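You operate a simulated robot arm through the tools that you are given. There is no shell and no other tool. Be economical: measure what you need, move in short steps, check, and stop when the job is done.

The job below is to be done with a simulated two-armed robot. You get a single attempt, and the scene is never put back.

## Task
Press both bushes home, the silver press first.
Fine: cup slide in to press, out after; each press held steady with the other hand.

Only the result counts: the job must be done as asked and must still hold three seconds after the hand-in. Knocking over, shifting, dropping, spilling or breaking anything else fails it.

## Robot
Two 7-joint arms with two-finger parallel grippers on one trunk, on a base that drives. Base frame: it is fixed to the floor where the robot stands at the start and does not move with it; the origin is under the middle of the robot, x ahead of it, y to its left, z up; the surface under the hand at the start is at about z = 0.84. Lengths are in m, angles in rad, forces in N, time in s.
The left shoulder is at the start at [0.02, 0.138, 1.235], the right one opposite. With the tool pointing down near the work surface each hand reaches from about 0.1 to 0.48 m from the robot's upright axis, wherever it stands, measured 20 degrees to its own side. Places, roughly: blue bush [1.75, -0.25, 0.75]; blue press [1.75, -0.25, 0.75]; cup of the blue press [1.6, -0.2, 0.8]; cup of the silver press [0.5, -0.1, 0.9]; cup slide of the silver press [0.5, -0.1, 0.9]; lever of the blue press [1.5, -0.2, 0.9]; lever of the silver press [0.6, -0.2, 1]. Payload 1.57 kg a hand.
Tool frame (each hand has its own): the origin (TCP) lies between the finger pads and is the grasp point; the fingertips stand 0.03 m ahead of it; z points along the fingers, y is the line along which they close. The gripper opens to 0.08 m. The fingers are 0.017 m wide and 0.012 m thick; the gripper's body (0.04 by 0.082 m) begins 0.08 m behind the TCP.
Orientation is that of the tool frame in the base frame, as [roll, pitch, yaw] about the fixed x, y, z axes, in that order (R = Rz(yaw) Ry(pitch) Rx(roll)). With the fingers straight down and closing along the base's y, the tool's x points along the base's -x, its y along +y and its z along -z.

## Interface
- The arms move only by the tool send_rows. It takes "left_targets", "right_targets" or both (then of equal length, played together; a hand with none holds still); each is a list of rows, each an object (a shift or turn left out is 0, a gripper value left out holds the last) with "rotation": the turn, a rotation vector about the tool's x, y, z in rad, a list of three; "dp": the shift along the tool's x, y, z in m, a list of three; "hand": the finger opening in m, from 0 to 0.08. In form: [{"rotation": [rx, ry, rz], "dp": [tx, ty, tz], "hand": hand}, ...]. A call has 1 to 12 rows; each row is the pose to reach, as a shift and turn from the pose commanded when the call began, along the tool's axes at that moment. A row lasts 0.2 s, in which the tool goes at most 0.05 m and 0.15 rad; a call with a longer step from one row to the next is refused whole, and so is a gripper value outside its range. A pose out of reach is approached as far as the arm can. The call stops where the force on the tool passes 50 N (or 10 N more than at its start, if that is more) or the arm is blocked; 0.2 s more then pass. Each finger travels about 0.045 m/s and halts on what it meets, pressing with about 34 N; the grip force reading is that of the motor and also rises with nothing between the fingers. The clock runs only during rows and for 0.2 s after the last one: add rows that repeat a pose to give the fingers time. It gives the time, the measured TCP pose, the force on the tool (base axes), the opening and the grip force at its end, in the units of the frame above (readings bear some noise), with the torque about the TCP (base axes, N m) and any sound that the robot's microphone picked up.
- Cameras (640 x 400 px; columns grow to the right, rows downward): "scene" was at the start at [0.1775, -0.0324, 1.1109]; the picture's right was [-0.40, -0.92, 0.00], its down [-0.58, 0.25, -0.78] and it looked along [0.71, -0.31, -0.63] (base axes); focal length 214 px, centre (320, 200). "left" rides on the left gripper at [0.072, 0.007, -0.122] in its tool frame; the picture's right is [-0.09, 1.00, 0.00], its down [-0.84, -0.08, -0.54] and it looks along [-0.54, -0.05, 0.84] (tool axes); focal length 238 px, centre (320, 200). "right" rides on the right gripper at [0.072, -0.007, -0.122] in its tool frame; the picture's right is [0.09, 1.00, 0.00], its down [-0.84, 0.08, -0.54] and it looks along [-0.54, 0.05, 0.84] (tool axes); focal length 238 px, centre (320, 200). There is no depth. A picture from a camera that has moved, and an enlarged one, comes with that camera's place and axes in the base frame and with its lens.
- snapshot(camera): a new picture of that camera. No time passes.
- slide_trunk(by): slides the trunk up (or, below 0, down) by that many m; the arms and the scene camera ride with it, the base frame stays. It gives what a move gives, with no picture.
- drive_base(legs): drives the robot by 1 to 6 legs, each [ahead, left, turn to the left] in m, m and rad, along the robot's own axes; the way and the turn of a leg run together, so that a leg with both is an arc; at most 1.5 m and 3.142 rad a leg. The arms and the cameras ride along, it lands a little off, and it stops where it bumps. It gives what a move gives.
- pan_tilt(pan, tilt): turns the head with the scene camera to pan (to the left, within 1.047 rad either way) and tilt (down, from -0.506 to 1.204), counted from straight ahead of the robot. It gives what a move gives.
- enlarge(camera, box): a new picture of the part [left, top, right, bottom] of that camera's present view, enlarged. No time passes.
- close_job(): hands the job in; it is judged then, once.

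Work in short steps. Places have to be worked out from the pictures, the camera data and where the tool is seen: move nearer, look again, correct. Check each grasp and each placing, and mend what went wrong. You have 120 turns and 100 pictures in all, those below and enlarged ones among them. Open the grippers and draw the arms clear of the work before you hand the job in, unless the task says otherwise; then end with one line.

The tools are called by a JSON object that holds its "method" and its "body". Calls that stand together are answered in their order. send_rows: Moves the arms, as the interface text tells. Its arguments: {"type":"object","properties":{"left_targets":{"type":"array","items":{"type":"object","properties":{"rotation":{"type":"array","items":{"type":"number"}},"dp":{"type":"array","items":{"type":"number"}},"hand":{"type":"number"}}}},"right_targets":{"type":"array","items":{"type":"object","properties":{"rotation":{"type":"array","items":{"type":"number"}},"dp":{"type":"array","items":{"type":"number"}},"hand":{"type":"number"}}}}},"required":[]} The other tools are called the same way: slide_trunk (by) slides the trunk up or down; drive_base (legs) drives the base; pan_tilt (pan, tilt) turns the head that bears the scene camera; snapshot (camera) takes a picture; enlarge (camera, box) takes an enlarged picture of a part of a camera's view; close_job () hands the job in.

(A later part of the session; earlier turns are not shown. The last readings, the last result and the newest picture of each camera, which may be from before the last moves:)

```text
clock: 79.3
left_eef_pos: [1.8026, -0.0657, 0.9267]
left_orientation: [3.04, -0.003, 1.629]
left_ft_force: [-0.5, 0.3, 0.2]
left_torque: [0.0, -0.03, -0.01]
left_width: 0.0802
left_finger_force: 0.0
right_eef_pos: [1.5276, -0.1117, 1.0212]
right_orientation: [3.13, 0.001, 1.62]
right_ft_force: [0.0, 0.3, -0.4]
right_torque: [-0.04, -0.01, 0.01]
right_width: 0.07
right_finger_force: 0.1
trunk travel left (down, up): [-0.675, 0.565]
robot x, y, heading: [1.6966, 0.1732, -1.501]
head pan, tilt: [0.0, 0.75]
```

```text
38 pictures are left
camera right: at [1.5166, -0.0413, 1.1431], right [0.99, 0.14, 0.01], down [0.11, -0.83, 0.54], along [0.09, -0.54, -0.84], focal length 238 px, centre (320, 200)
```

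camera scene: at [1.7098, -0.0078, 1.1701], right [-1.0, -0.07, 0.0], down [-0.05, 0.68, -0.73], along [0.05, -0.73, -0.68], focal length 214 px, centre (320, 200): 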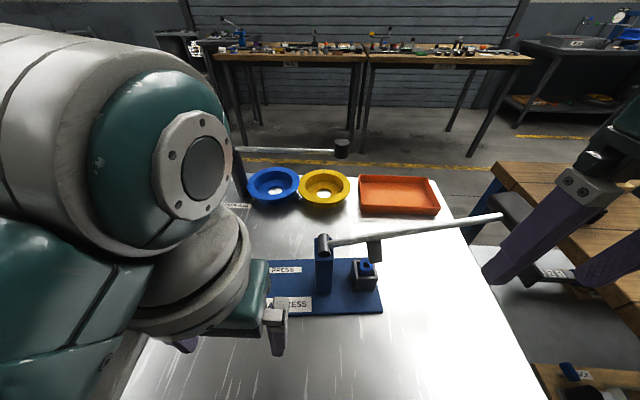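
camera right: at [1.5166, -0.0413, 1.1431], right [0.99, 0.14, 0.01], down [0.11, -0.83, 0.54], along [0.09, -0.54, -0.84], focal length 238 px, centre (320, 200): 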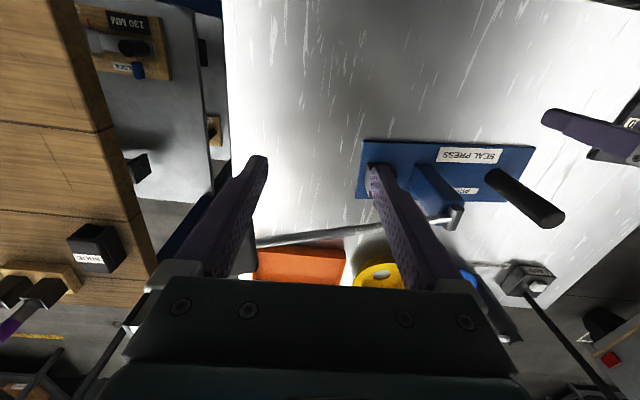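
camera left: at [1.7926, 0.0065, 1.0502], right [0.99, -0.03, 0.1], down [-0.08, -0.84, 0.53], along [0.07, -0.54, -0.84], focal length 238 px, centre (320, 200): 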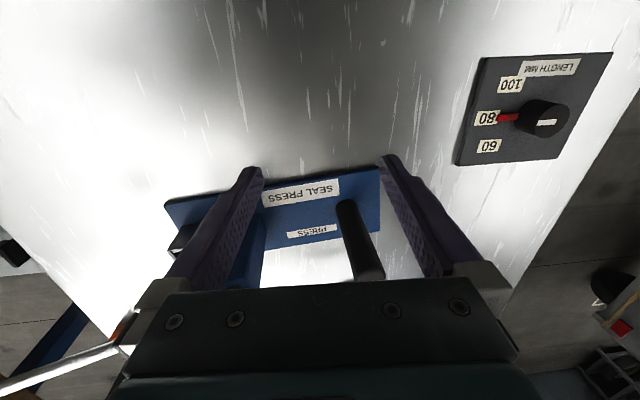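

No bump. The post is near (1.852, -0.192), the pivot (1.719, -0.201, 0.90) and the grip about (1.444, -0.228, 0.96); the press is turned by about 0.1 rad. I take the left hand above the post and the right above the grip, turned a quarter.

{"method": "send_rows", "body": {"left_targets": [{"dp": [-0.01, 0.005, -0.026]}, {"dp": [-0.04, 0.02, -0.026], "rotation": [0.05, 0, 0]}, {"dp": [-0.07, 0.03, -0.026], "rotation": [0.1, 0, 0]}, {"dp": [-0.1, 0.0444, -0.026], "rotation": [0.1, 0, 0]}, {"dp": [-0.1286, 0.0444, -0.026], "rotation": [0.1, 0, 0]}, {"dp": [-0.1286, 0.0444, -0.026], "rotation": [0.1, 0, 0]}, {"dp": [-0.1286, 0.0444, -0.026], "rotation": [0.1, 0, 0]}, {"dp": [-0.1286, 0.0444, -0.026], "rotation": [0.1, 0, 0]}, {"dp": [-0.1286, 0.0444, -0.026], "rotation": [0.1, 0, 0]}, {"dp": [-0.1286, 0.0444, -0.026], "rotation": [0.1, 0, 0]}, {"dp": [-0.1286, 0.0444, -0.026], "rotation": [0.1, 0, 0]}, {"dp": [-0.1286, 0.0444, -0.026], "rotation": [0.1, 0, 0]}], "right_targets": [{"dp": [0, -0.03, -0.02], "rotation": [0, 0, -0.14], "hand": 0.08}, {"dp": [0, -0.06, -0.04], "rotation": [0, 0, -0.28]}, {"dp": [0, -0.0896, -0.04], "rotation": [0, 0, -0.42]}, {"dp": [-0.03, -0.0896, -0.04], "rotation": [0, 0, -0.56]}, {"dp": [-0.06, -0.0896, -0.04], "rotation": [0, 0, -0.7]}, {"dp": [-0.09, -0.0896, -0.04], "rotation": [0, 0, -0.84]}, {"dp": [-0.112, -0.0896, -0.04], "rotation": [0, 0, -0.98]}, {"dp": [-0.112, -0.0896, -0.04], "rotation": [0, 0, -1.12]}, {"dp": [-0.112, -0.0896, -0.04], "rotation": [0, 0, -1.26]}, {"dp": [-0.112, -0.0896, -0.04], "rotation": [0, 0, -1.4]}, {"dp": [-0.112, -0.0896, -0.04], "rotation": [0, 0, -1.54]}, {"dp": [-0.112, -0.0896, -0.04], "rotation": [0, 0, -1.62]}]}}

{"method": "snapshot", "body": {"camera": "left"}}

{"method": "snapshot", "body": {"camera": "right"}}

{"method": "snapshot", "body": {"camera": "scene"}}

```text
clock: 81.9
left_eef_pos: [1.8535, -0.1912, 0.9572]
left_orientation: [3.141, -0.003, 1.628]
left_ft_force: [0.4, -0.8, -0.3]
left_torque: [-0.02, -0.02, 0.0]
left_width: 0.08
left_finger_force: 0.0
left hand out of reach, approached as far as the arm can: row 1, 2
right_eef_pos: [1.4439, -0.2295, 1.0594]
right_orientation: [-3.138, 0.012, -3.039]
right_ft_force: [-0.2, 0.3, -0.4]
right_torque: [-0.01, 0.0, 0.0]
right_width: 0.0803
right_finger_force: 0.0
trunk travel left (down, up): [-0.675, 0.565]
robot x, y, heading: [1.6973, 0.1711, -1.502]
head pan, tilt: [0.0, 0.75]
```

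```text
37 pictures are left
camera left: at [1.8552, -0.1187, 1.0801], right [1.0, -0.03, 0.0], down [-0.03, -0.84, 0.54], along [-0.02, -0.54, -0.84], focal length 238 px, centre (320, 200)
```

left: 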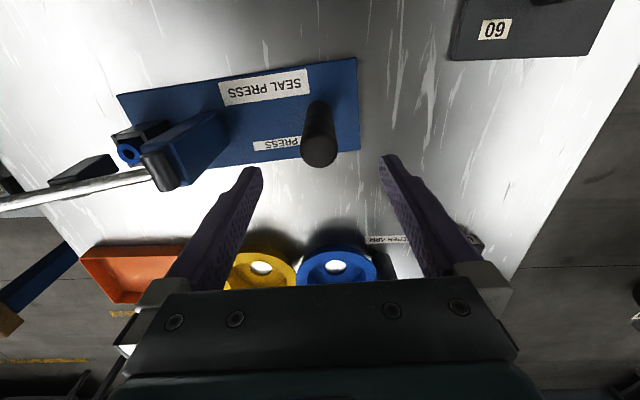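

```text
36 pictures are left
camera right: at [1.371, -0.2434, 1.1816], right [-0.19, 0.98, 0.0], down [0.82, 0.16, 0.55], along [0.54, 0.1, -0.83], focal length 238 px, centre (320, 200)
```

right: 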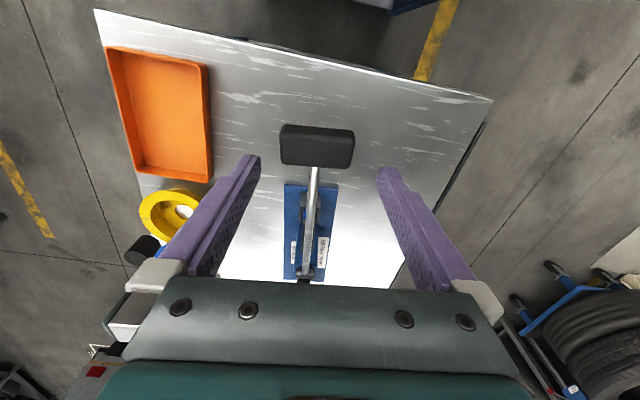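

```text
35 pictures are left
camera scene: at [1.7098, -0.0077, 1.1701], right [-1.0, -0.07, 0.0], down [-0.05, 0.68, -0.73], along [0.05, -0.73, -0.68], focal length 214 px, centre (320, 200)
```

scene: 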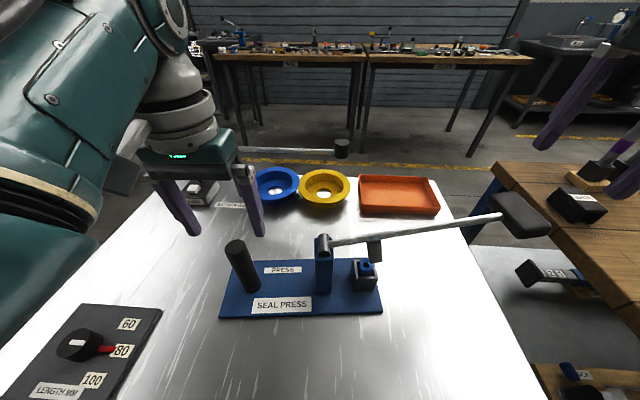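

The post is well centred beneath the left hand, and the grip is 2 mm off. I lower the left hand and close it on the post, and lower the right hand part way around the grip.

{"method": "send_rows", "body": {"left_targets": [{"dp": [0, -0.001, 0.03]}, {"dp": [0, -0.001, 0.06]}, {"dp": [0, -0.001, 0.091]}, {"dp": [0, -0.001, 0.091]}, {"dp": [0, -0.001, 0.091], "hand": 0.02}, {"dp": [0, -0.001, 0.091]}, {"dp": [0, -0.001, 0.091]}, {"dp": [0, -0.001, 0.091]}, {"dp": [0, -0.001, 0.091]}, {"dp": [0, -0.001, 0.091]}, {"dp": [0, -0.001, 0.091]}], "right_targets": [{"dp": [0, 0.002, 0]}, {"dp": [0, 0.002, 0.01]}, {"dp": [0, 0.002, 0.02]}, {"dp": [0, 0.002, 0.03]}, {"dp": [0, 0.002, 0.04]}, {"dp": [0, 0.002, 0.05]}, {"dp": [0, 0.002, 0.05]}, {"dp": [0, 0.002, 0.05]}, {"dp": [0, 0.002, 0.05]}, {"dp": [0, 0.002, 0.05]}, {"dp": [0, 0.002, 0.05]}]}}

{"method": "snapshot", "body": {"camera": "right"}}

{"method": "snapshot", "body": {"camera": "left"}}

```text
clock: 84.3
left_eef_pos: [1.8514, -0.1897, 0.8673]
left_orientation: [3.14, -0.002, 1.629]
left_ft_force: [2.7, 0.2, 0.1]
left_torque: [-0.11, 1.02, 0.03]
left_width: 0.0315
left_finger_force: 34.5
right_eef_pos: [1.4453, -0.2251, 1.0095]
right_orientation: [-3.139, 0.013, -3.043]
right_ft_force: [0.5, 0.4, 0.4]
right_torque: [-0.03, -0.03, 0.0]
right_width: 0.0799
right_finger_force: 0.0
trunk travel left (down, up): [-0.675, 0.565]
robot x, y, heading: [1.6962, 0.1716, -1.502]
head pan, tilt: [0.0, 0.75]
```

```text
34 pictures are left
camera right: at [1.3722, -0.2401, 1.1308], right [-0.19, 0.98, 0.0], down [0.82, 0.16, 0.55], along [0.54, 0.1, -0.83], focal length 238 px, centre (320, 200)
```

right: 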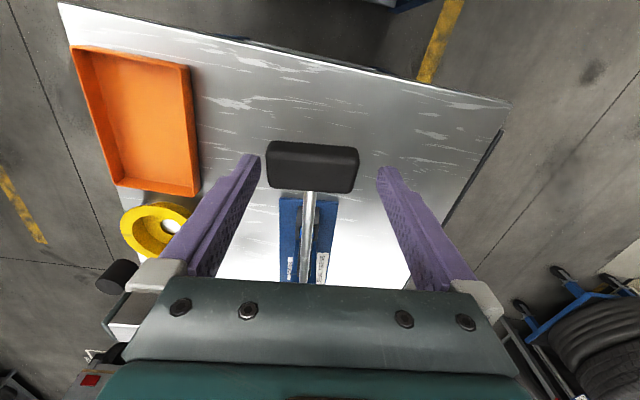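

```text
33 pictures are left
camera left: at [1.8545, -0.1185, 0.9911], right [1.0, -0.03, 0.0], down [-0.03, -0.84, 0.54], along [-0.02, -0.54, -0.84], focal length 238 px, centre (320, 200)
```

left: 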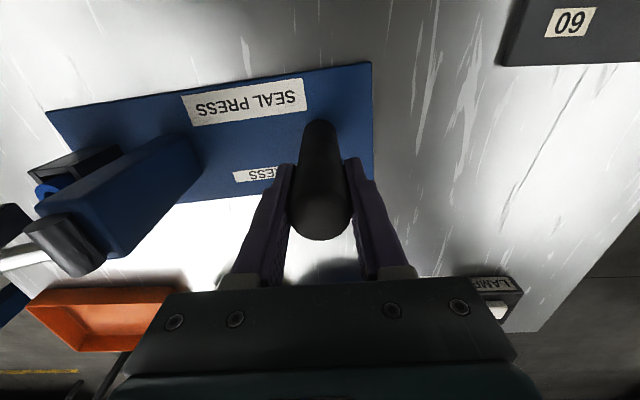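

The post is gripped (0.0315). The grip lies 4 mm to one side of the right hand's middle; I correct, lower to its height and close.

{"method": "send_rows", "body": {"right_targets": [{"dp": [0, -0.004, 0]}, {"dp": [0, -0.004, 0]}, {"dp": [0, -0.004, 0.02]}, {"dp": [0, -0.004, 0.04]}, {"dp": [0, -0.004, 0.055]}, {"dp": [0, -0.004, 0.068]}, {"dp": [0, -0.004, 0.068], "hand": 0.04}, {"dp": [0, -0.004, 0.068]}, {"dp": [0, -0.004, 0.068]}, {"dp": [0, -0.004, 0.068]}]}}

{"method": "snapshot", "body": {"camera": "right"}}

{"method": "snapshot", "body": {"camera": "scene"}}

```text
clock: 86.5
left_eef_pos: [1.8518, -0.1903, 0.8676]
left_orientation: [3.14, -0.001, 1.628]
left_ft_force: [2.5, 0.5, 0.7]
left_torque: [-0.01, 1.03, -0.08]
left_width: 0.0317
left_finger_force: 34.0
right_eef_pos: [1.4443, -0.2305, 0.9428]
right_orientation: [-3.14, 0.012, -3.041]
right_ft_force: [1.2, -0.6, 0.3]
right_torque: [-0.35, 0.29, -0.02]
right_width: 0.0717
right_finger_force: 34.4
trunk travel left (down, up): [-0.675, 0.565]
robot x, y, heading: [1.699, 0.1719, -1.503]
head pan, tilt: [0.0, 0.75]
```

```text
32 pictures are left
camera right: at [1.3733, -0.2453, 1.0635], right [-0.19, 0.98, 0.0], down [0.82, 0.16, 0.55], along [0.54, 0.1, -0.83], focal length 238 px, centre (320, 200)
```

right: 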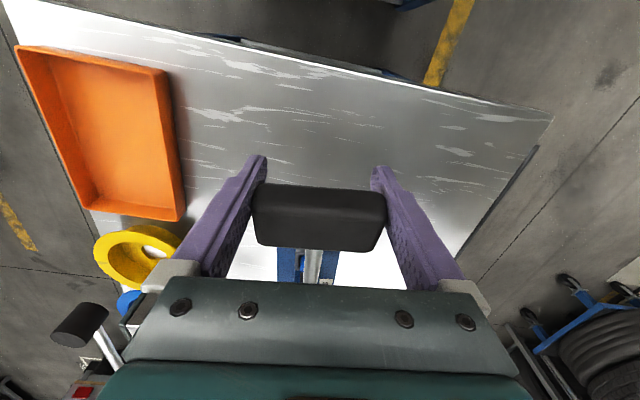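

```text
31 pictures are left
camera scene: at [1.71, -0.0078, 1.1701], right [-1.0, -0.07, 0.0], down [-0.05, 0.68, -0.73], along [0.05, -0.73, -0.68], focal length 214 px, centre (320, 200)
```

scene: 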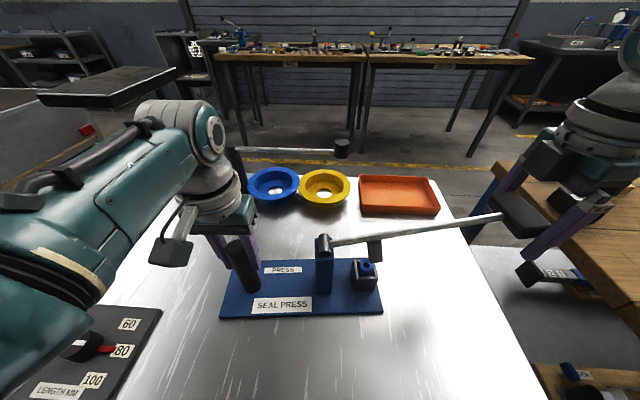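

The grip is held (0.072) and the left hand steadies the post. I press down along the arc.

{"method": "send_rows", "body": {"right_targets": [{"dp": [0.001, 0, 0.008]}, {"dp": [0.002, 0, 0.016]}, {"dp": [0.003, 0, 0.024]}, {"dp": [0.004, 0, 0.032]}, {"dp": [0.004, 0, 0.04]}, {"dp": [0.004, 0, 0.048]}, {"dp": [0.004, 0, 0.056]}, {"dp": [0.004, 0, 0.056]}]}}

{"method": "enlarge", "body": {"camera": "scene", "box": [300, 200, 500, 330]}}

```text
clock: 88.3
left_eef_pos: [1.8514, -0.1895, 0.8674]
left_orientation: [3.136, -0.002, 1.63]
left_ft_force: [19.3, 1.8, -0.3]
left_torque: [0.35, 1.27, -0.27]
left_width: 0.032
left_finger_force: 34.1
right_eef_pos: [1.4379, -0.2298, 0.8864]
right_orientation: [-3.14, 0.007, -3.047]
right_ft_force: [-22.1, -4.6, 3.2]
right_torque: [0.22, -0.94, -0.07]
right_width: 0.0715
right_finger_force: 35.1
trunk travel left (down, up): [-0.675, 0.565]
robot x, y, heading: [1.6932, 0.1738, -1.504]
head pan, tilt: [0.0, 0.75]
```

```text
3.08 times, centred on (400, 265) of scene
camera zoom: at [1.709, -0.0082, 1.1702], right [-1.0, -0.07, 0.0], down [-0.05, 0.68, -0.73], along [0.05, -0.73, -0.68], focal length 660 px, centre (74, 0)
```

zoom: 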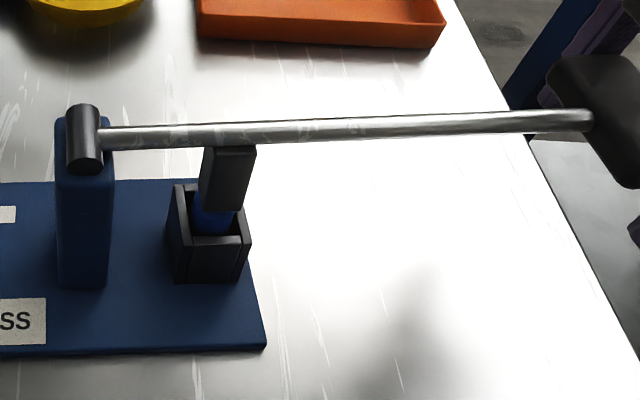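

The ram meets the bush. A 22 N sideways force asks for about 4 mm outward; I correct that and keep pressing.

{"method": "send_rows", "body": {"right_targets": [{"dp": [0.004, 0, 0.004]}, {"dp": [0.005, 0, 0.01]}, {"dp": [0.005, 0, 0.017]}, {"dp": [0.004, 0, 0.024]}, {"dp": [0.003, 0, 0.032]}, {"dp": [0.002, 0, 0.04]}, {"dp": [0.002, 0, 0.04]}]}}

{"method": "enlarge", "body": {"camera": "scene", "box": [300, 200, 500, 330]}}

```text
clock: 89.9
left_eef_pos: [1.8514, -0.191, 0.8683]
left_orientation: [-3.141, -0.001, 1.63]
left_ft_force: [8.5, 6.0, 8.5]
left_torque: [-0.16, 0.71, -0.42]
left_width: 0.0319
left_finger_force: 33.9
right_eef_pos: [1.4404, -0.231, 0.847]
right_orientation: [-3.138, 0.011, -3.043]
right_ft_force: [-3.9, 2.2, 19.1]
right_torque: [0.24, -1.05, -0.25]
right_width: 0.0717
right_finger_force: 34.2
trunk travel left (down, up): [-0.675, 0.565]
robot x, y, heading: [1.6995, 0.1717, -1.501]
head pan, tilt: [0.0, 0.75]
```

```text
3.08 times, centred on (400, 265) of scene
camera zoom: at [1.71, -0.0078, 1.1701], right [-1.0, -0.07, 0.0], down [-0.05, 0.68, -0.73], along [0.05, -0.73, -0.68], focal length 660 px, centre (74, 0)
```

zoom: 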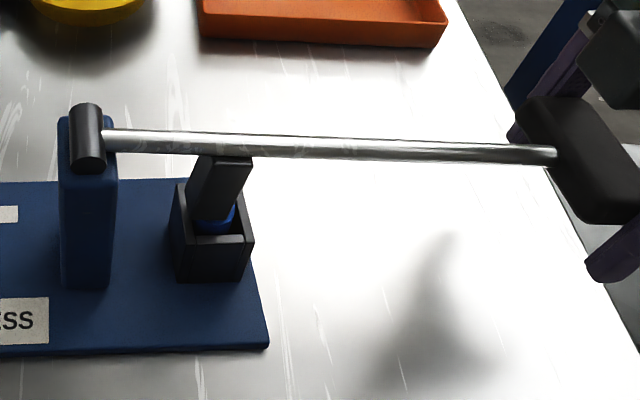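

The bush is sinking at about 19 N, just like the silver one. I continue to the hard stop.

{"method": "send_rows", "body": {"right_targets": [{"dp": [0, 0, 0.006]}, {"dp": [-0.001, 0, 0.012]}, {"dp": [-0.002, 0, 0.018]}, {"dp": [-0.003, 0, 0.024]}, {"dp": [-0.004, 0, 0.03]}, {"dp": [-0.005, 0, 0.036]}, {"dp": [-0.005, 0, 0.036]}]}}

{"method": "enlarge", "body": {"camera": "scene", "box": [300, 200, 500, 330]}}

```text
clock: 91.5
left_eef_pos: [1.8515, -0.1924, 0.8666]
left_orientation: [3.14, -0.001, 1.63]
left_ft_force: [5.8, 8.8, 12.0]
left_torque: [0.58, -0.58, -0.37]
left_width: 0.0317
left_finger_force: 33.9
right_eef_pos: [1.445, -0.231, 0.8142]
right_orientation: [-3.133, 0.009, -3.046]
right_ft_force: [-4.7, -4.8, 30.1]
right_torque: [0.55, -0.43, -1.51]
right_width: 0.0714
right_finger_force: 33.9
right hand out of reach, approached as far as the arm can: row 6, 7
trunk travel left (down, up): [-0.675, 0.565]
robot x, y, heading: [1.6982, 0.1702, -1.499]
head pan, tilt: [0.0, 0.75]
```

```text
3.08 times, centred on (400, 265) of scene
camera zoom: at [1.7092, -0.0095, 1.1706], right [-1.0, -0.07, 0.0], down [-0.05, 0.68, -0.73], along [0.05, -0.73, -0.68], focal length 660 px, centre (74, 0)
```

zoom: 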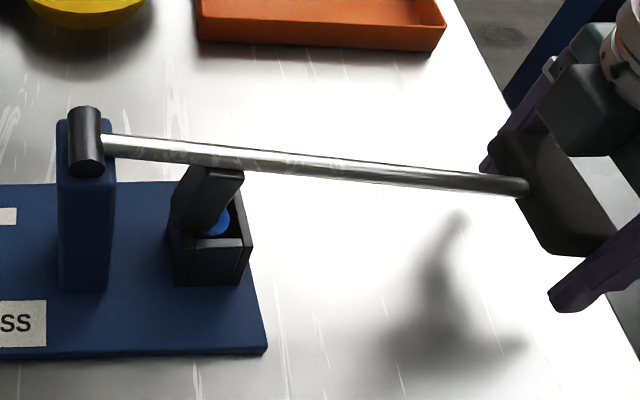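

The force has risen to 30 N at nearly the same travel as the silver stroke, but the arm is at the edge of its reach. I try a few mm more, slightly inward.

{"method": "send_rows", "body": {"right_targets": [{"dp": [-0.002, 0, 0.003]}, {"dp": [-0.003, 0, 0.006]}, {"dp": [-0.004, 0, 0.009]}, {"dp": [-0.004, 0, 0.009]}]}}

{"method": "enlarge", "body": {"camera": "scene", "box": [320, 220, 420, 320]}}

```text
clock: 92.5
left_eef_pos: [1.8518, -0.1952, 0.8695]
left_orientation: [3.135, 0.004, 1.63]
left_ft_force: [16.3, 7.9, 19.1]
left_torque: [0.54, -1.1, -0.24]
left_width: 0.0317
left_finger_force: 33.9
right_eef_pos: [1.4454, -0.2281, 0.8101]
right_orientation: [-3.134, 0.006, -3.043]
right_ft_force: [-21.1, -5.1, 41.1]
right_torque: [0.47, -0.32, -0.61]
right_width: 0.0719
right_finger_force: 34.0
right hand out of reach, approached as far as the arm can: row 3, 4
trunk travel left (down, up): [-0.675, 0.565]
robot x, y, heading: [1.6947, 0.1742, -1.5]
head pan, tilt: [0.0, 0.75]
```

```text
4.00 times, centred on (370, 270) of scene
camera zoom: at [1.708, -0.0107, 1.171], right [-1.0, -0.07, 0.0], down [-0.05, 0.68, -0.73], along [0.05, -0.73, -0.68], focal length 858 px, centre (120, -80)
```

zoom: 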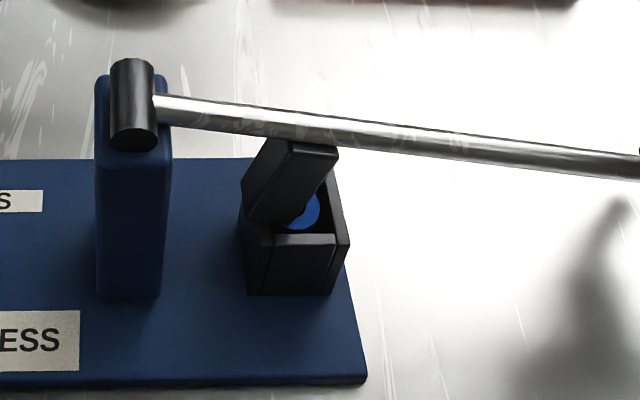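

41 N with hardly any further travel: that is the stop. I raise the lever back along its arc and check the bush.

{"method": "send_rows", "body": {"right_targets": [{"dp": [0.003, 0, -0.014]}, {"dp": [0.005, 0, -0.028]}, {"dp": [0.007, 0, -0.043]}, {"dp": [0.009, 0, -0.058]}, {"dp": [0.009, 0, -0.073]}, {"dp": [0.008, 0, -0.088]}, {"dp": [0.006, 0, -0.103]}, {"dp": [0.003, 0, -0.118]}, {"dp": [0, 0, -0.131]}, {"dp": [0, 0, -0.131]}]}}

{"method": "enlarge", "body": {"camera": "scene", "box": [310, 210, 430, 330]}}

{"method": "snapshot", "body": {"camera": "scene"}}

```text
clock: 94.7
left_eef_pos: [1.85, -0.1899, 0.8672]
left_orientation: [-3.141, -0.002, 1.628]
left_ft_force: [-22.5, -7.2, -0.2]
left_torque: [0.57, -1.07, 0.23]
left_width: 0.0314
left_finger_force: 33.6
right_eef_pos: [1.4432, -0.2802, 0.9095]
right_orientation: [-3.141, 0.015, -3.042]
right_ft_force: [21.8, 7.5, 0.2]
right_torque: [-0.36, 0.52, 0.62]
right_width: 0.0728
right_finger_force: 33.5
right hand out of reach, approached as far as the arm can: row 1, 2, 3, 4, 5, 6, 7, 8, 9, 10
trunk travel left (down, up): [-0.675, 0.565]
robot x, y, heading: [1.6986, 0.1722, -1.502]
head pan, tilt: [0.0, 0.75]
```

```text
3.33 times, centred on (370, 270) of scene
camera zoom: at [1.7095, -0.0075, 1.17], right [-1.0, -0.07, 0.0], down [-0.05, 0.68, -0.73], along [0.05, -0.73, -0.68], focal length 715 px, centre (153, -33)
```

zoom: 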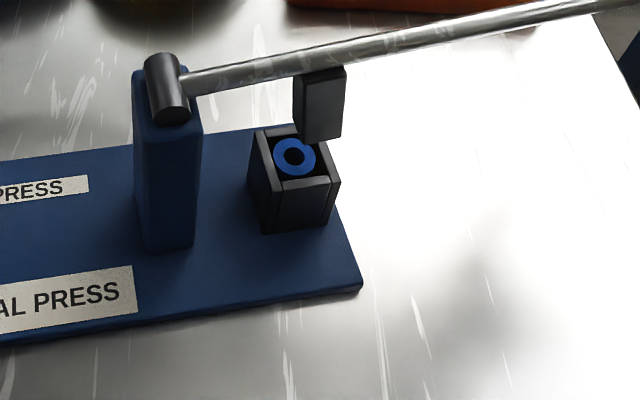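

```text
25 pictures are left
camera scene: at [1.7095, -0.0075, 1.17], right [-1.0, -0.07, 0.0], down [-0.05, 0.68, -0.73], along [0.05, -0.73, -0.68], focal length 214 px, centre (320, 200)
```

scene: 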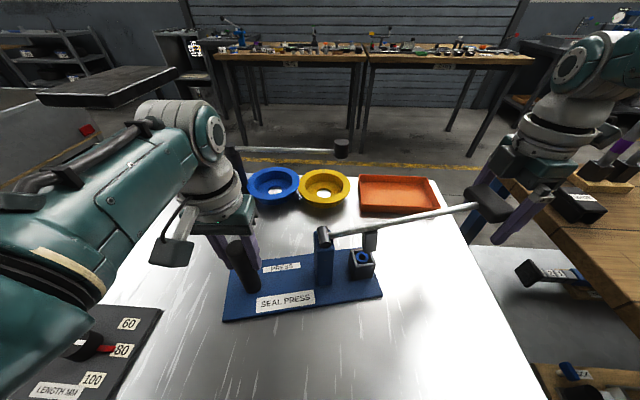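

The bush is seated below the rim. But the right hand, at its reach limit, drifted 5 cm in y and swung the press about its post by about 0.12 rad. I must turn it back; first I read where the command stands.

{"method": "send_rows", "body": {"right_targets": [{"dp": [0, 0, 0]}, {"dp": [0, 0, 0]}]}}

```text
clock: 95.3
left_eef_pos: [1.8497, -0.1907, 0.8665]
left_orientation: [-3.141, -0.002, 1.626]
left_ft_force: [-22.9, -5.5, -0.4]
left_torque: [-0.07, -1.05, -0.22]
left_width: 0.0313
left_finger_force: 33.4
right_eef_pos: [1.4435, -0.28, 0.9096]
right_orientation: [3.141, 0.016, -3.043]
right_ft_force: [21.9, 5.0, -0.2]
right_torque: [0.15, 0.32, 0.39]
right_width: 0.0724
right_finger_force: 34.2
trunk travel left (down, up): [-0.675, 0.565]
robot x, y, heading: [1.6979, 0.172, -1.506]
head pan, tilt: [0.0, 0.75]
```

The command equals the present pose. I swing the grip back towards +y in small steps, easing slightly inward to shed the 22 N.

{"method": "send_rows", "body": {"right_targets": [{"dp": [-0.003, 0.005, 0]}, {"dp": [-0.005, 0.012, 0]}, {"dp": [-0.006, 0.02, 0]}, {"dp": [-0.007, 0.028, 0]}, {"dp": [-0.007, 0.028, 0]}]}}

{"method": "snapshot", "body": {"camera": "scene"}}

```text
clock: 96.5
left_eef_pos: [1.8509, -0.1905, 0.8671]
left_orientation: [3.141, -0.001, 1.631]
left_ft_force: [-16.7, -2.5, 0.2]
left_torque: [0.15, -0.46, -0.29]
left_width: 0.0313
left_finger_force: 33.7
right_eef_pos: [1.441, -0.276, 0.9009]
right_orientation: [-3.141, 0.013, -3.044]
right_ft_force: [16.1, 0.4, 0.1]
right_torque: [-0.05, -0.02, -0.39]
right_width: 0.0726
right_finger_force: 34.0
right hand out of reach, approached as far as the arm can: row 1, 2, 3, 4, 5
trunk travel left (down, up): [-0.675, 0.565]
robot x, y, heading: [1.6997, 0.1706, -1.507]
head pan, tilt: [0.0, 0.75]
```

```text
24 pictures are left
camera scene: at [1.7096, -0.008, 1.1701], right [-1.0, -0.07, 0.0], down [-0.05, 0.68, -0.73], along [0.05, -0.73, -0.68], focal length 214 px, centre (320, 200)
```

scene: 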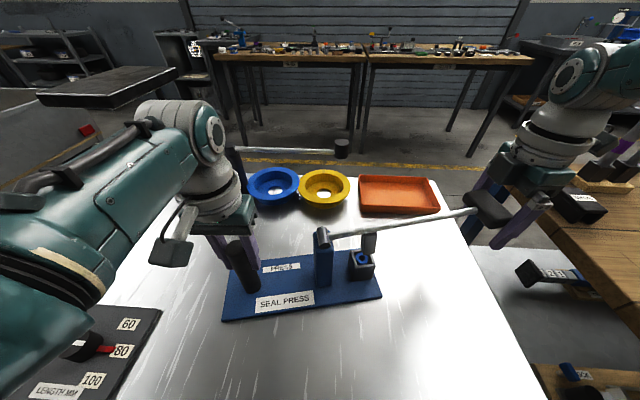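

The arm is stuck at a joint limit, so y barely moved. Turning the press back also means turning the hand by the same 0.12 rad, which should unload the wrist, so I combine the two with a small lift.

{"method": "send_rows", "body": {"right_targets": [{"dp": [0, 0.004, -0.003], "rotation": [0, 0, 0.03]}, {"dp": [0, 0.01, -0.008], "rotation": [0, 0, 0.06]}, {"dp": [0, 0.017, -0.013], "rotation": [0, 0, 0.09]}, {"dp": [0, 0.024, -0.018], "rotation": [0, 0, 0.12]}, {"dp": [0, 0.024, -0.018], "rotation": [0, 0, 0.12]}]}}

```text
clock: 97.7
left_eef_pos: [1.8545, -0.19, 0.8674]
left_orientation: [3.135, -0.001, 1.631]
left_ft_force: [4.0, 1.6, 1.0]
left_torque: [-0.69, 1.46, 0.41]
left_width: 0.0312
left_finger_force: 33.6
right_eef_pos: [1.4334, -0.2786, 0.9097]
right_orientation: [-3.141, 0.011, 3.118]
right_ft_force: [-2.3, 1.6, 1.5]
right_torque: [0.02, 0.0, 0.09]
right_width: 0.0411
right_finger_force: 0.8
right hand out of reach, approached as far as the arm can: row 1, 2, 3, 4, 5
trunk travel left (down, up): [-0.675, 0.565]
robot x, y, heading: [1.6982, 0.1748, -1.495]
head pan, tilt: [0.0, 0.75]
```

The fingers slipped off the grip (width 0.041). I look at the state of things.

{"method": "snapshot", "body": {"camera": "right"}}

{"method": "snapshot", "body": {"camera": "scene"}}

```text
23 pictures are left
camera right: at [1.36, -0.2844, 1.0309], right [-0.07, 1.0, 0.0], down [0.83, 0.06, 0.55], along [0.55, 0.04, -0.84], focal length 238 px, centre (320, 200)
```

right: 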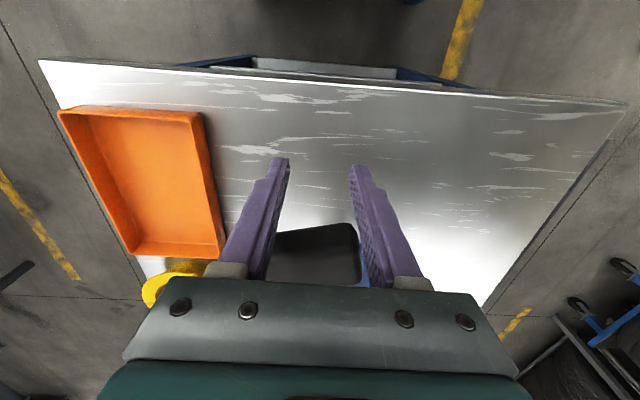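

```text
22 pictures are left
camera scene: at [1.7099, -0.0076, 1.1702], right [-1.0, -0.07, 0.0], down [-0.05, 0.68, -0.73], along [0.05, -0.73, -0.68], focal length 214 px, centre (320, 200)
```

scene: 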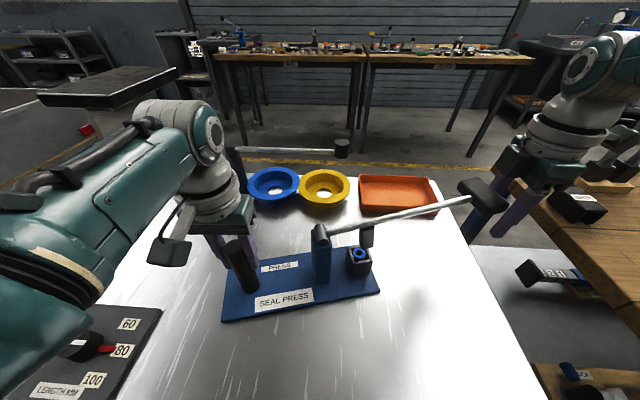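

The fingers now stand just outside the grip's outer face, and the lever is up. I lift the right hand straight up and free it.

{"method": "send_rows", "body": {"right_targets": [{"dp": [0.003, 0, -0.02]}, {"dp": [0.003, 0, -0.05]}, {"dp": [0.003, 0, -0.09]}, {"dp": [0.003, 0, -0.13]}, {"dp": [0.003, 0, -0.13]}]}}

```text
clock: 98.9
left_eef_pos: [1.8528, -0.1912, 0.8678]
left_orientation: [3.139, -0.002, 1.629]
left_ft_force: [4.0, 2.5, 1.2]
left_torque: [-0.85, 0.81, -0.18]
left_width: 0.0312
left_finger_force: 34.0
right_eef_pos: [1.4234, -0.3107, 1.0337]
right_orientation: [3.139, 0.013, 3.122]
right_ft_force: [0.1, 0.3, -0.9]
right_torque: [0.02, 0.0, 0.01]
right_width: 0.0402
right_finger_force: 0.1
right hand out of reach, approached as far as the arm can: row 1, 2, 3, 4, 5
trunk travel left (down, up): [-0.675, 0.565]
robot x, y, heading: [1.7023, 0.171, -1.504]
head pan, tilt: [0.0, 0.75]
```

The right arm's elbow seems stuck fully straight. I ask for a larger pull towards the shoulder, with a lift and a tilt, to bend it again, clear above the grip.

{"method": "send_rows", "body": {"right_targets": [{"dp": [0, 0.0, -0.04], "rotation": [0.1, 0, 0]}, {"dp": [0, 0.02, -0.08], "rotation": [0.2, 0, 0]}, {"dp": [0, 0.05, -0.1], "rotation": [0.3, 0, 0]}, {"dp": [0, 0.08, -0.12], "rotation": [0.4, 0, 0]}, {"dp": [0, 0.12, -0.12], "rotation": [0.4, 0, 0]}, {"dp": [0, 0.16, -0.12], "rotation": [0.3, 0, 0]}, {"dp": [0, 0.16, -0.12], "rotation": [0.2, 0, 0]}, {"dp": [0, 0.16, -0.12], "rotation": [0.1, 0, 0]}, {"dp": [0, 0.16, -0.12], "rotation": [0, 0, 0]}, {"dp": [0, 0.16, -0.12], "rotation": [0, 0, 0]}]}}

{"method": "snapshot", "body": {"camera": "scene"}}

```text
clock: 99.9
left_eef_pos: [1.8515, -0.1917, 0.8665]
left_orientation: [3.139, -0.001, 1.629]
left_ft_force: [1.1, 2.4, 0.5]
left_torque: [-0.59, 0.23, -0.17]
left_width: 0.031
left_finger_force: 34.1
right_eef_pos: [1.3842, -0.3528, 1.0939]
right_orientation: [-2.921, -0.007, 3.132]
right_ft_force: [-0.5, 0.2, -0.4]
right_torque: [0.0, 0.0, 0.0]
right_width: 0.0402
right_finger_force: 0.1
right hand out of reach, approached as far as the arm can: row 1, 2, 3, 4, 5
trunk travel left (down, up): [-0.675, 0.565]
robot x, y, heading: [1.7009, 0.1748, -1.502]
head pan, tilt: [0.0, 0.75]
stopped in row 5 (right hand): the arm was blocked; the commanded pose is now the measured one
```

```text
21 pictures are left
camera scene: at [1.7099, -0.0075, 1.1701], right [-1.0, -0.07, 0.0], down [-0.05, 0.68, -0.73], along [0.05, -0.73, -0.68], focal length 214 px, centre (320, 200)
```

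scene: 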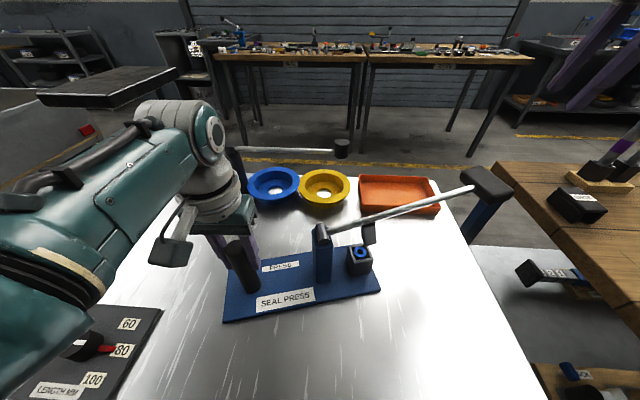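

The arm still slides along its reach limit. I try a direct long pull back towards a comfortable pose near the shoulder, straightening the tilt.

{"method": "send_rows", "body": {"right_targets": [{"dp": [-0.013, 0.037, -0.014], "rotation": [-0.05, 0, 0]}, {"dp": [-0.026, 0.074, -0.028], "rotation": [-0.1, 0, 0]}, {"dp": [-0.039, 0.111, -0.042], "rotation": [-0.15, 0, 0]}, {"dp": [-0.052, 0.148, -0.056], "rotation": [-0.2, 0, 0]}, {"dp": [-0.065, 0.185, -0.07], "rotation": [-0.22, 0, 0]}, {"dp": [-0.078, 0.222, -0.08], "rotation": [-0.22, 0, 0]}, {"dp": [-0.084, 0.245, -0.086], "rotation": [-0.22, 0, 0]}, {"dp": [-0.084, 0.245, -0.086], "rotation": [-0.22, 0, 0]}]}}

```text
clock: 101.9
left_eef_pos: [1.8529, -0.191, 0.8678]
left_orientation: [3.139, 0.0, 1.627]
left_ft_force: [0.8, 2.0, 0.5]
left_torque: [-0.18, 0.22, -0.14]
left_width: 0.031
left_finger_force: 34.0
right_eef_pos: [1.4282, -0.2928, 1.0899]
right_orientation: [3.028, -0.013, 3.12]
right_ft_force: [0.4, 0.3, -0.2]
right_torque: [0.01, -0.01, -0.03]
right_width: 0.0401
right_finger_force: 0.1
right hand out of reach, approached as far as the arm can: row 1, 2, 3, 4, 5, 6, 7, 8
trunk travel left (down, up): [-0.675, 0.565]
robot x, y, heading: [1.6983, 0.1739, -1.501]
head pan, tilt: [0.0, 0.75]
stopped in row 8 (right hand): the arm was blocked; the commanded pose is now the measured one
```

It has come back 6 cm. I repeat the pull.

{"method": "send_rows", "body": {"right_targets": [{"dp": [-0.008, 0.04, 0], "rotation": [0.03, 0, 0]}, {"dp": [-0.016, 0.08, 0], "rotation": [0.06, 0, 0]}, {"dp": [-0.024, 0.12, 0], "rotation": [0.09, 0, 0]}, {"dp": [-0.032, 0.16, 0], "rotation": [0.11, 0, 0]}, {"dp": [-0.04, 0.199, 0], "rotation": [0.11, 0, 0]}, {"dp": [-0.04, 0.199, 0], "rotation": [0.11, 0, 0]}, {"dp": [-0.04, 0.199, 0], "rotation": [0.11, 0, 0]}]}}

{"method": "snapshot", "body": {"camera": "scene"}}

```text
clock: 103.7
left_eef_pos: [1.8509, -0.1904, 0.8663]
left_orientation: [3.14, 0.0, 1.628]
left_ft_force: [0.4, 0.3, 0.9]
left_torque: [-0.06, 0.22, -0.1]
left_width: 0.0312
left_finger_force: 33.8
right_eef_pos: [1.4377, -0.3027, 1.089]
right_orientation: [3.069, -0.016, 3.109]
right_ft_force: [-0.5, -0.5, -0.3]
right_torque: [0.01, 0.03, -0.03]
right_width: 0.0404
right_finger_force: 0.0
right hand out of reach, approached as far as the arm can: row 1, 2, 3, 4, 5, 6, 7
trunk travel left (down, up): [-0.675, 0.565]
robot x, y, heading: [1.6958, 0.1722, -1.501]
head pan, tilt: [0.0, 0.75]
stopped in row 7 (right hand): the arm was blocked; the commanded pose is now the measured one
```

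```text
20 pictures are left
camera scene: at [1.7099, -0.0076, 1.1701], right [-1.0, -0.07, 0.0], down [-0.05, 0.68, -0.73], along [0.05, -0.73, -0.68], focal length 214 px, centre (320, 200)
```

scene: 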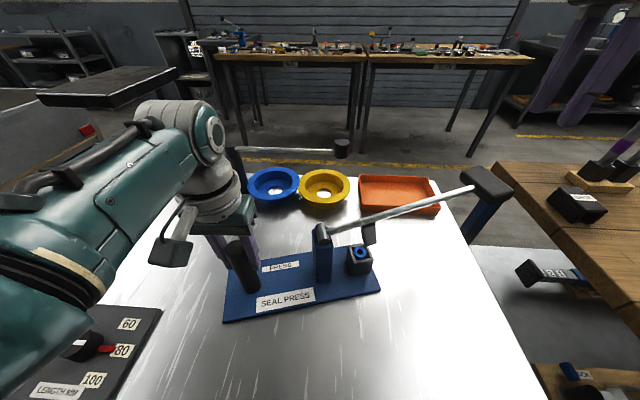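

Pulling alone doesn't free it, so the wrist may be what limits. I turn the hand back towards its normal yaw at this spot, clear above everything.

{"method": "send_rows", "body": {"right_targets": [{"rotation": [0, 0, 0.14]}, {"rotation": [0, 0, 0.28]}, {"rotation": [0, 0, 0.42]}, {"rotation": [0, 0, 0.56]}, {"rotation": [0, 0, 0.7]}, {"rotation": [0, 0, 0.84]}, {"rotation": [0, 0, 0.98]}, {"rotation": [0, 0, 1.12]}, {"rotation": [0, 0, 1.26]}, {"rotation": [0, 0, 1.4]}, {"rotation": [0, 0, 1.5]}]}}

```text
clock: 106.1
left_eef_pos: [1.8522, -0.1897, 0.8666]
left_orientation: [3.139, -0.002, 1.628]
left_ft_force: [0.3, 1.1, 1.4]
left_torque: [0.09, 0.61, -0.32]
left_width: 0.0312
left_finger_force: 33.7
right_eef_pos: [1.4388, -0.3026, 1.0892]
right_orientation: [-3.131, -0.072, 1.606]
right_ft_force: [0.2, -0.3, 0.5]
right_torque: [0.0, 0.0, 0.02]
right_width: 0.0401
right_finger_force: 0.0
trunk travel left (down, up): [-0.675, 0.565]
robot x, y, heading: [1.6957, 0.1713, -1.503]
head pan, tilt: [0.0, 0.75]
```

That worked without complaint. I now pull the hand back towards the robot.

{"method": "send_rows", "body": {"right_targets": [{"dp": [0.03, 0, 0], "rotation": [0, -0.03, 0]}, {"dp": [0.06, 0, 0], "rotation": [0, -0.07, 0]}, {"dp": [0.09, 0, 0], "rotation": [0, -0.07, 0]}, {"dp": [0.12, 0, 0], "rotation": [0, -0.07, 0]}, {"dp": [0.15, 0, 0], "rotation": [0, -0.07, 0]}, {"dp": [0.18, 0, 0], "rotation": [0, -0.07, 0]}, {"dp": [0.18, 0, 0], "rotation": [0, -0.07, 0]}]}}

```text
clock: 107.7
left_eef_pos: [1.8507, -0.1896, 0.8672]
left_orientation: [3.141, -0.002, 1.63]
left_ft_force: [1.8, 1.8, 1.4]
left_torque: [-0.05, 0.65, -0.25]
left_width: 0.0311
left_finger_force: 33.6
right_eef_pos: [1.3896, -0.3028, 1.0958]
right_orientation: [-3.129, -0.024, 1.62]
right_ft_force: [0.1, 0.1, -0.7]
right_torque: [0.02, -0.02, 0.01]
right_width: 0.0398
right_finger_force: 0.0
right hand out of reach, approached as far as the arm can: row 1, 2, 3, 4, 5, 6, 7
trunk travel left (down, up): [-0.675, 0.565]
robot x, y, heading: [1.696, 0.1735, -1.502]
head pan, tilt: [0.0, 0.75]
```

The elbow is locked straight and the hand slides on a sphere. A sideways move across the body, with no radial part, may make the elbow flex again; I try +x at this height.

{"method": "send_rows", "body": {"right_targets": [{"dp": [0, 0.03, 0]}, {"dp": [0, 0.06, 0]}, {"dp": [0, 0.09, 0]}, {"dp": [0, 0.12, 0]}, {"dp": [0.02, 0.14, 0]}, {"dp": [0.05, 0.14, 0]}, {"dp": [0.08, 0.14, 0]}]}}

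```text
clock: 109.3
left_eef_pos: [1.8522, -0.1906, 0.8665]
left_orientation: [3.141, 0.0, 1.629]
left_ft_force: [1.2, 2.0, 1.3]
left_torque: [-0.03, 0.66, -0.28]
left_width: 0.0312
left_finger_force: 34.1
right_eef_pos: [1.5232, -0.3175, 1.0959]
right_orientation: [-3.133, -0.015, 1.603]
right_ft_force: [-0.9, 0.5, -1.0]
right_torque: [0.02, -0.02, 0.01]
right_width: 0.0398
right_finger_force: 0.0
right hand out of reach, approached as far as the arm can: row 1, 2, 3, 4, 5, 6, 7
trunk travel left (down, up): [-0.675, 0.565]
robot x, y, heading: [1.6959, 0.1722, -1.505]
head pan, tilt: [0.0, 0.75]
```

Still locked. I test whether a downward move bends the elbow: 4 cm, behind and above the lever.

{"method": "send_rows", "body": {"right_targets": [{"dp": [0, 0, 0.02]}, {"dp": [0, 0, 0.04]}, {"dp": [0.03, 0, 0.04]}, {"dp": [0.06, 0, 0.04]}, {"dp": [0.09, 0, 0.04]}]}}

{"method": "snapshot", "body": {"camera": "right"}}

```text
clock: 110.5
left_eef_pos: [1.8522, -0.1908, 0.866]
left_orientation: [3.141, -0.001, 1.63]
left_ft_force: [2.1, 0.8, 0.7]
left_torque: [0.0, 0.65, -0.27]
left_width: 0.0314
left_finger_force: 33.9
right_eef_pos: [1.5259, -0.3195, 1.0638]
right_orientation: [-3.131, -0.002, 1.608]
right_ft_force: [0.6, 0.2, 0.4]
right_torque: [0.02, 0.01, -0.01]
right_width: 0.0402
right_finger_force: 0.1
right hand out of reach, approached as far as the arm can: row 3, 4, 5
trunk travel left (down, up): [-0.675, 0.565]
robot x, y, heading: [1.6946, 0.17, -1.501]
head pan, tilt: [0.0, 0.75]
```

```text
19 pictures are left
camera right: at [1.518, -0.249, 1.1869], right [0.99, 0.13, -0.01], down [0.12, -0.83, 0.54], along [0.06, -0.54, -0.84], focal length 238 px, centre (320, 200)
```

right: 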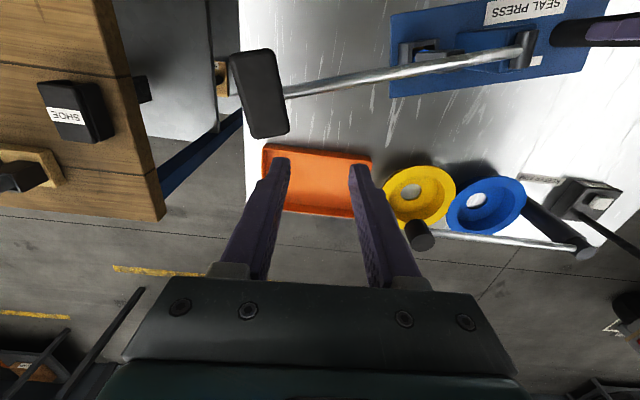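

Downward moves work. I'll turn the press back without needing the elbow: set closed fingers behind the lever shaft, then swing the hand about its wrist so the fingers push the shaft towards +y while the left hand holds the post as pivot. First I lower behind the shaft.

{"method": "send_rows", "body": {"right_targets": [{"dp": [0, 0, 0], "hand": 0.0}, {"dp": [0, 0, 0]}, {"dp": [-0.003, 0, 0.02]}, {"dp": [-0.003, 0, 0.04]}, {"dp": [-0.003, 0, 0.06]}, {"dp": [-0.003, 0, 0.08]}, {"dp": [-0.003, 0, 0.1]}, {"dp": [-0.003, 0, 0.113]}, {"dp": [-0.003, 0, 0.113]}]}}

{"method": "snapshot", "body": {"camera": "right"}}

{"method": "snapshot", "body": {"camera": "scene"}}

```text
clock: 112.5
left_eef_pos: [1.8523, -0.1895, 0.8669]
left_orientation: [3.14, -0.002, 1.628]
left_ft_force: [1.1, 2.0, 1.1]
left_torque: [-0.04, 0.71, -0.24]
left_width: 0.031
left_finger_force: 33.9
right_eef_pos: [1.5211, -0.3039, 0.9609]
right_orientation: [-3.132, -0.003, 1.608]
right_ft_force: [0.5, 0.2, -0.9]
right_torque: [0.01, 0.02, 0.01]
right_width: 0.0
right_finger_force: 20.8
right hand out of reach, approached as far as the arm can: row 3, 4, 5, 6, 7, 8, 9
trunk travel left (down, up): [-0.675, 0.565]
robot x, y, heading: [1.6986, 0.1732, -1.505]
head pan, tilt: [0.0, 0.75]
```

```text
18 pictures are left
camera right: at [1.5134, -0.2335, 1.0826], right [0.99, 0.13, -0.01], down [0.12, -0.83, 0.54], along [0.06, -0.54, -0.84], focal length 238 px, centre (320, 200)
```

right: 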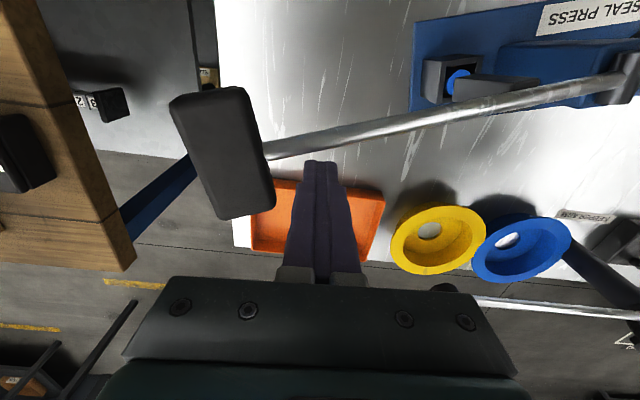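

```text
17 pictures are left
camera scene: at [1.7099, -0.0076, 1.1701], right [-1.0, -0.07, 0.0], down [-0.05, 0.68, -0.73], along [0.05, -0.73, -0.68], focal length 214 px, centre (320, 200)
```

scene: 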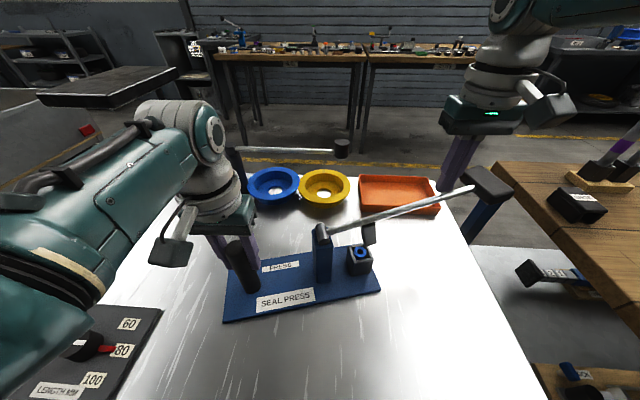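

The closed fingers hang just behind the shaft. I swing the hand about its wrist in small steps and watch how the press turns.

{"method": "send_rows", "body": {"right_targets": [{"dp": [0.0115, 0, -0.0003], "rotation": [0, 0.05, 0]}, {"dp": [0.0184, 0, -0.0007], "rotation": [0, 0.08, 0]}, {"dp": [0.0253, 0, -0.0014], "rotation": [0, 0.11, 0]}, {"dp": [0.032, 0, -0.0022], "rotation": [0, 0.14, 0]}, {"dp": [0.039, 0, -0.0033], "rotation": [0, 0.17, 0]}, {"dp": [0.039, 0, -0.0033], "rotation": [0, 0.17, 0]}]}}

{"method": "snapshot", "body": {"camera": "scene"}}

```text
clock: 113.9
left_eef_pos: [1.8518, -0.1897, 0.8672]
left_orientation: [3.141, -0.003, 1.628]
left_ft_force: [-3.3, 3.5, 2.8]
left_torque: [0.31, 0.91, -0.54]
left_width: 0.0312
left_finger_force: 33.9
right_eef_pos: [1.5162, -0.2652, 0.9661]
right_orientation: [-3.129, -0.171, 1.606]
right_ft_force: [0.6, -4.0, -1.2]
right_torque: [-0.1, -0.03, 0.03]
right_width: 0.0
right_finger_force: 20.9
trunk travel left (down, up): [-0.675, 0.565]
robot x, y, heading: [1.7015, 0.1741, -1.506]
head pan, tilt: [0.0, 0.75]
```

```text
16 pictures are left
camera scene: at [1.7093, -0.0079, 1.1701], right [-1.0, -0.07, 0.0], down [-0.05, 0.68, -0.73], along [0.05, -0.73, -0.68], focal length 214 px, centre (320, 200)
```

scene: 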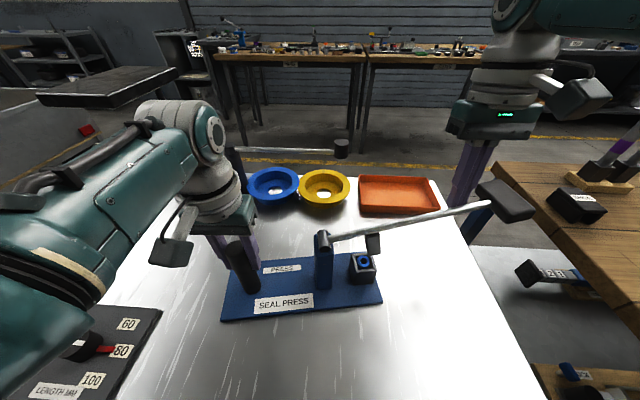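

The press is swinging back, and the arm obeys again. I continue by about 2 cm more.

{"method": "send_rows", "body": {"right_targets": [{"dp": [0.006, 0, 0], "rotation": [0, 0.025, 0]}, {"dp": [0.012, 0, 0], "rotation": [0, 0.05, 0]}, {"dp": [0.018, 0, 0], "rotation": [0, 0.075, 0]}, {"dp": [0.0215, 0, 0], "rotation": [0, 0.09, 0]}, {"dp": [0.0215, 0, 0], "rotation": [0, 0.09, 0]}]}}

{"method": "snapshot", "body": {"camera": "scene"}}

```text
clock: 115.1
left_eef_pos: [1.8504, -0.1909, 0.8669]
left_orientation: [3.141, -0.001, 1.632]
left_ft_force: [-2.4, 4.1, 6.4]
left_torque: [0.63, 1.0, -0.45]
left_width: 0.0318
left_finger_force: 33.6
right_eef_pos: [1.5176, -0.2442, 0.9689]
right_orientation: [-3.13, -0.262, 1.605]
right_ft_force: [-1.4, -4.6, -0.5]
right_torque: [-0.15, -0.02, -0.02]
right_width: 0.0001
right_finger_force: 21.9
trunk travel left (down, up): [-0.675, 0.565]
robot x, y, heading: [1.6979, 0.1753, -1.501]
head pan, tilt: [0.0, 0.75]
```

```text
15 pictures are left
camera scene: at [1.7093, -0.008, 1.1702], right [-1.0, -0.07, 0.0], down [-0.05, 0.68, -0.73], along [0.05, -0.73, -0.68], focal length 214 px, centre (320, 200)
```

scene: 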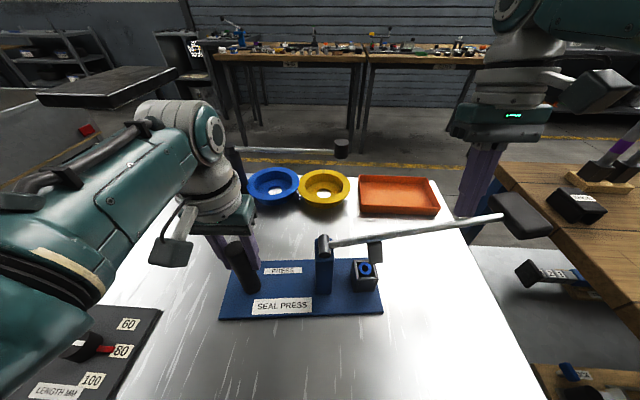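

The press matches its earlier pose within a pixel or two (corner at 382,311, shaft end at 502,216). I draw the right hand back from the shaft, then up.

{"method": "send_rows", "body": {"right_targets": [{"dp": [-0.017, 0, -0.0045]}, {"dp": [-0.034, 0, -0.009]}, {"dp": [-0.026, 0, -0.038]}, {"dp": [-0.018, 0, -0.067]}, {"dp": [-0.008, 0, -0.105]}, {"dp": [0, 0, -0.135]}, {"dp": [0, 0, -0.135]}]}}

{"method": "enlarge", "body": {"camera": "scene", "box": [200, 190, 560, 340]}}

```text
clock: 116.7
left_eef_pos: [1.8527, -0.1916, 0.8678]
left_orientation: [3.14, -0.001, 1.629]
left_ft_force: [-2.7, -0.9, 1.9]
left_torque: [0.61, 1.0, -0.05]
left_width: 0.0316
left_finger_force: 34.0
right_eef_pos: [1.5159, -0.2702, 1.1015]
right_orientation: [-3.129, -0.261, 1.606]
right_ft_force: [-0.9, 0.4, 0.0]
right_torque: [-0.02, 0.0, -0.01]
right_width: 0.0
right_finger_force: 21.1
right hand out of reach, approached as far as the arm can: row 1, 2, 3, 4, 5, 6, 7
trunk travel left (down, up): [-0.675, 0.565]
robot x, y, heading: [1.6978, 0.1707, -1.502]
head pan, tilt: [0.0, 0.75]
```

```text
1.78 times, centred on (380, 265) of scene
camera zoom: at [1.7093, -0.008, 1.1701], right [-1.0, -0.07, 0.0], down [-0.05, 0.68, -0.73], along [0.05, -0.73, -0.68], focal length 381 px, centre (213, 84)
```

zoom: 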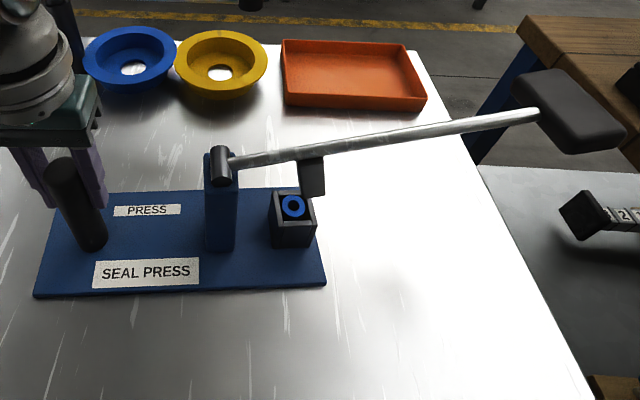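

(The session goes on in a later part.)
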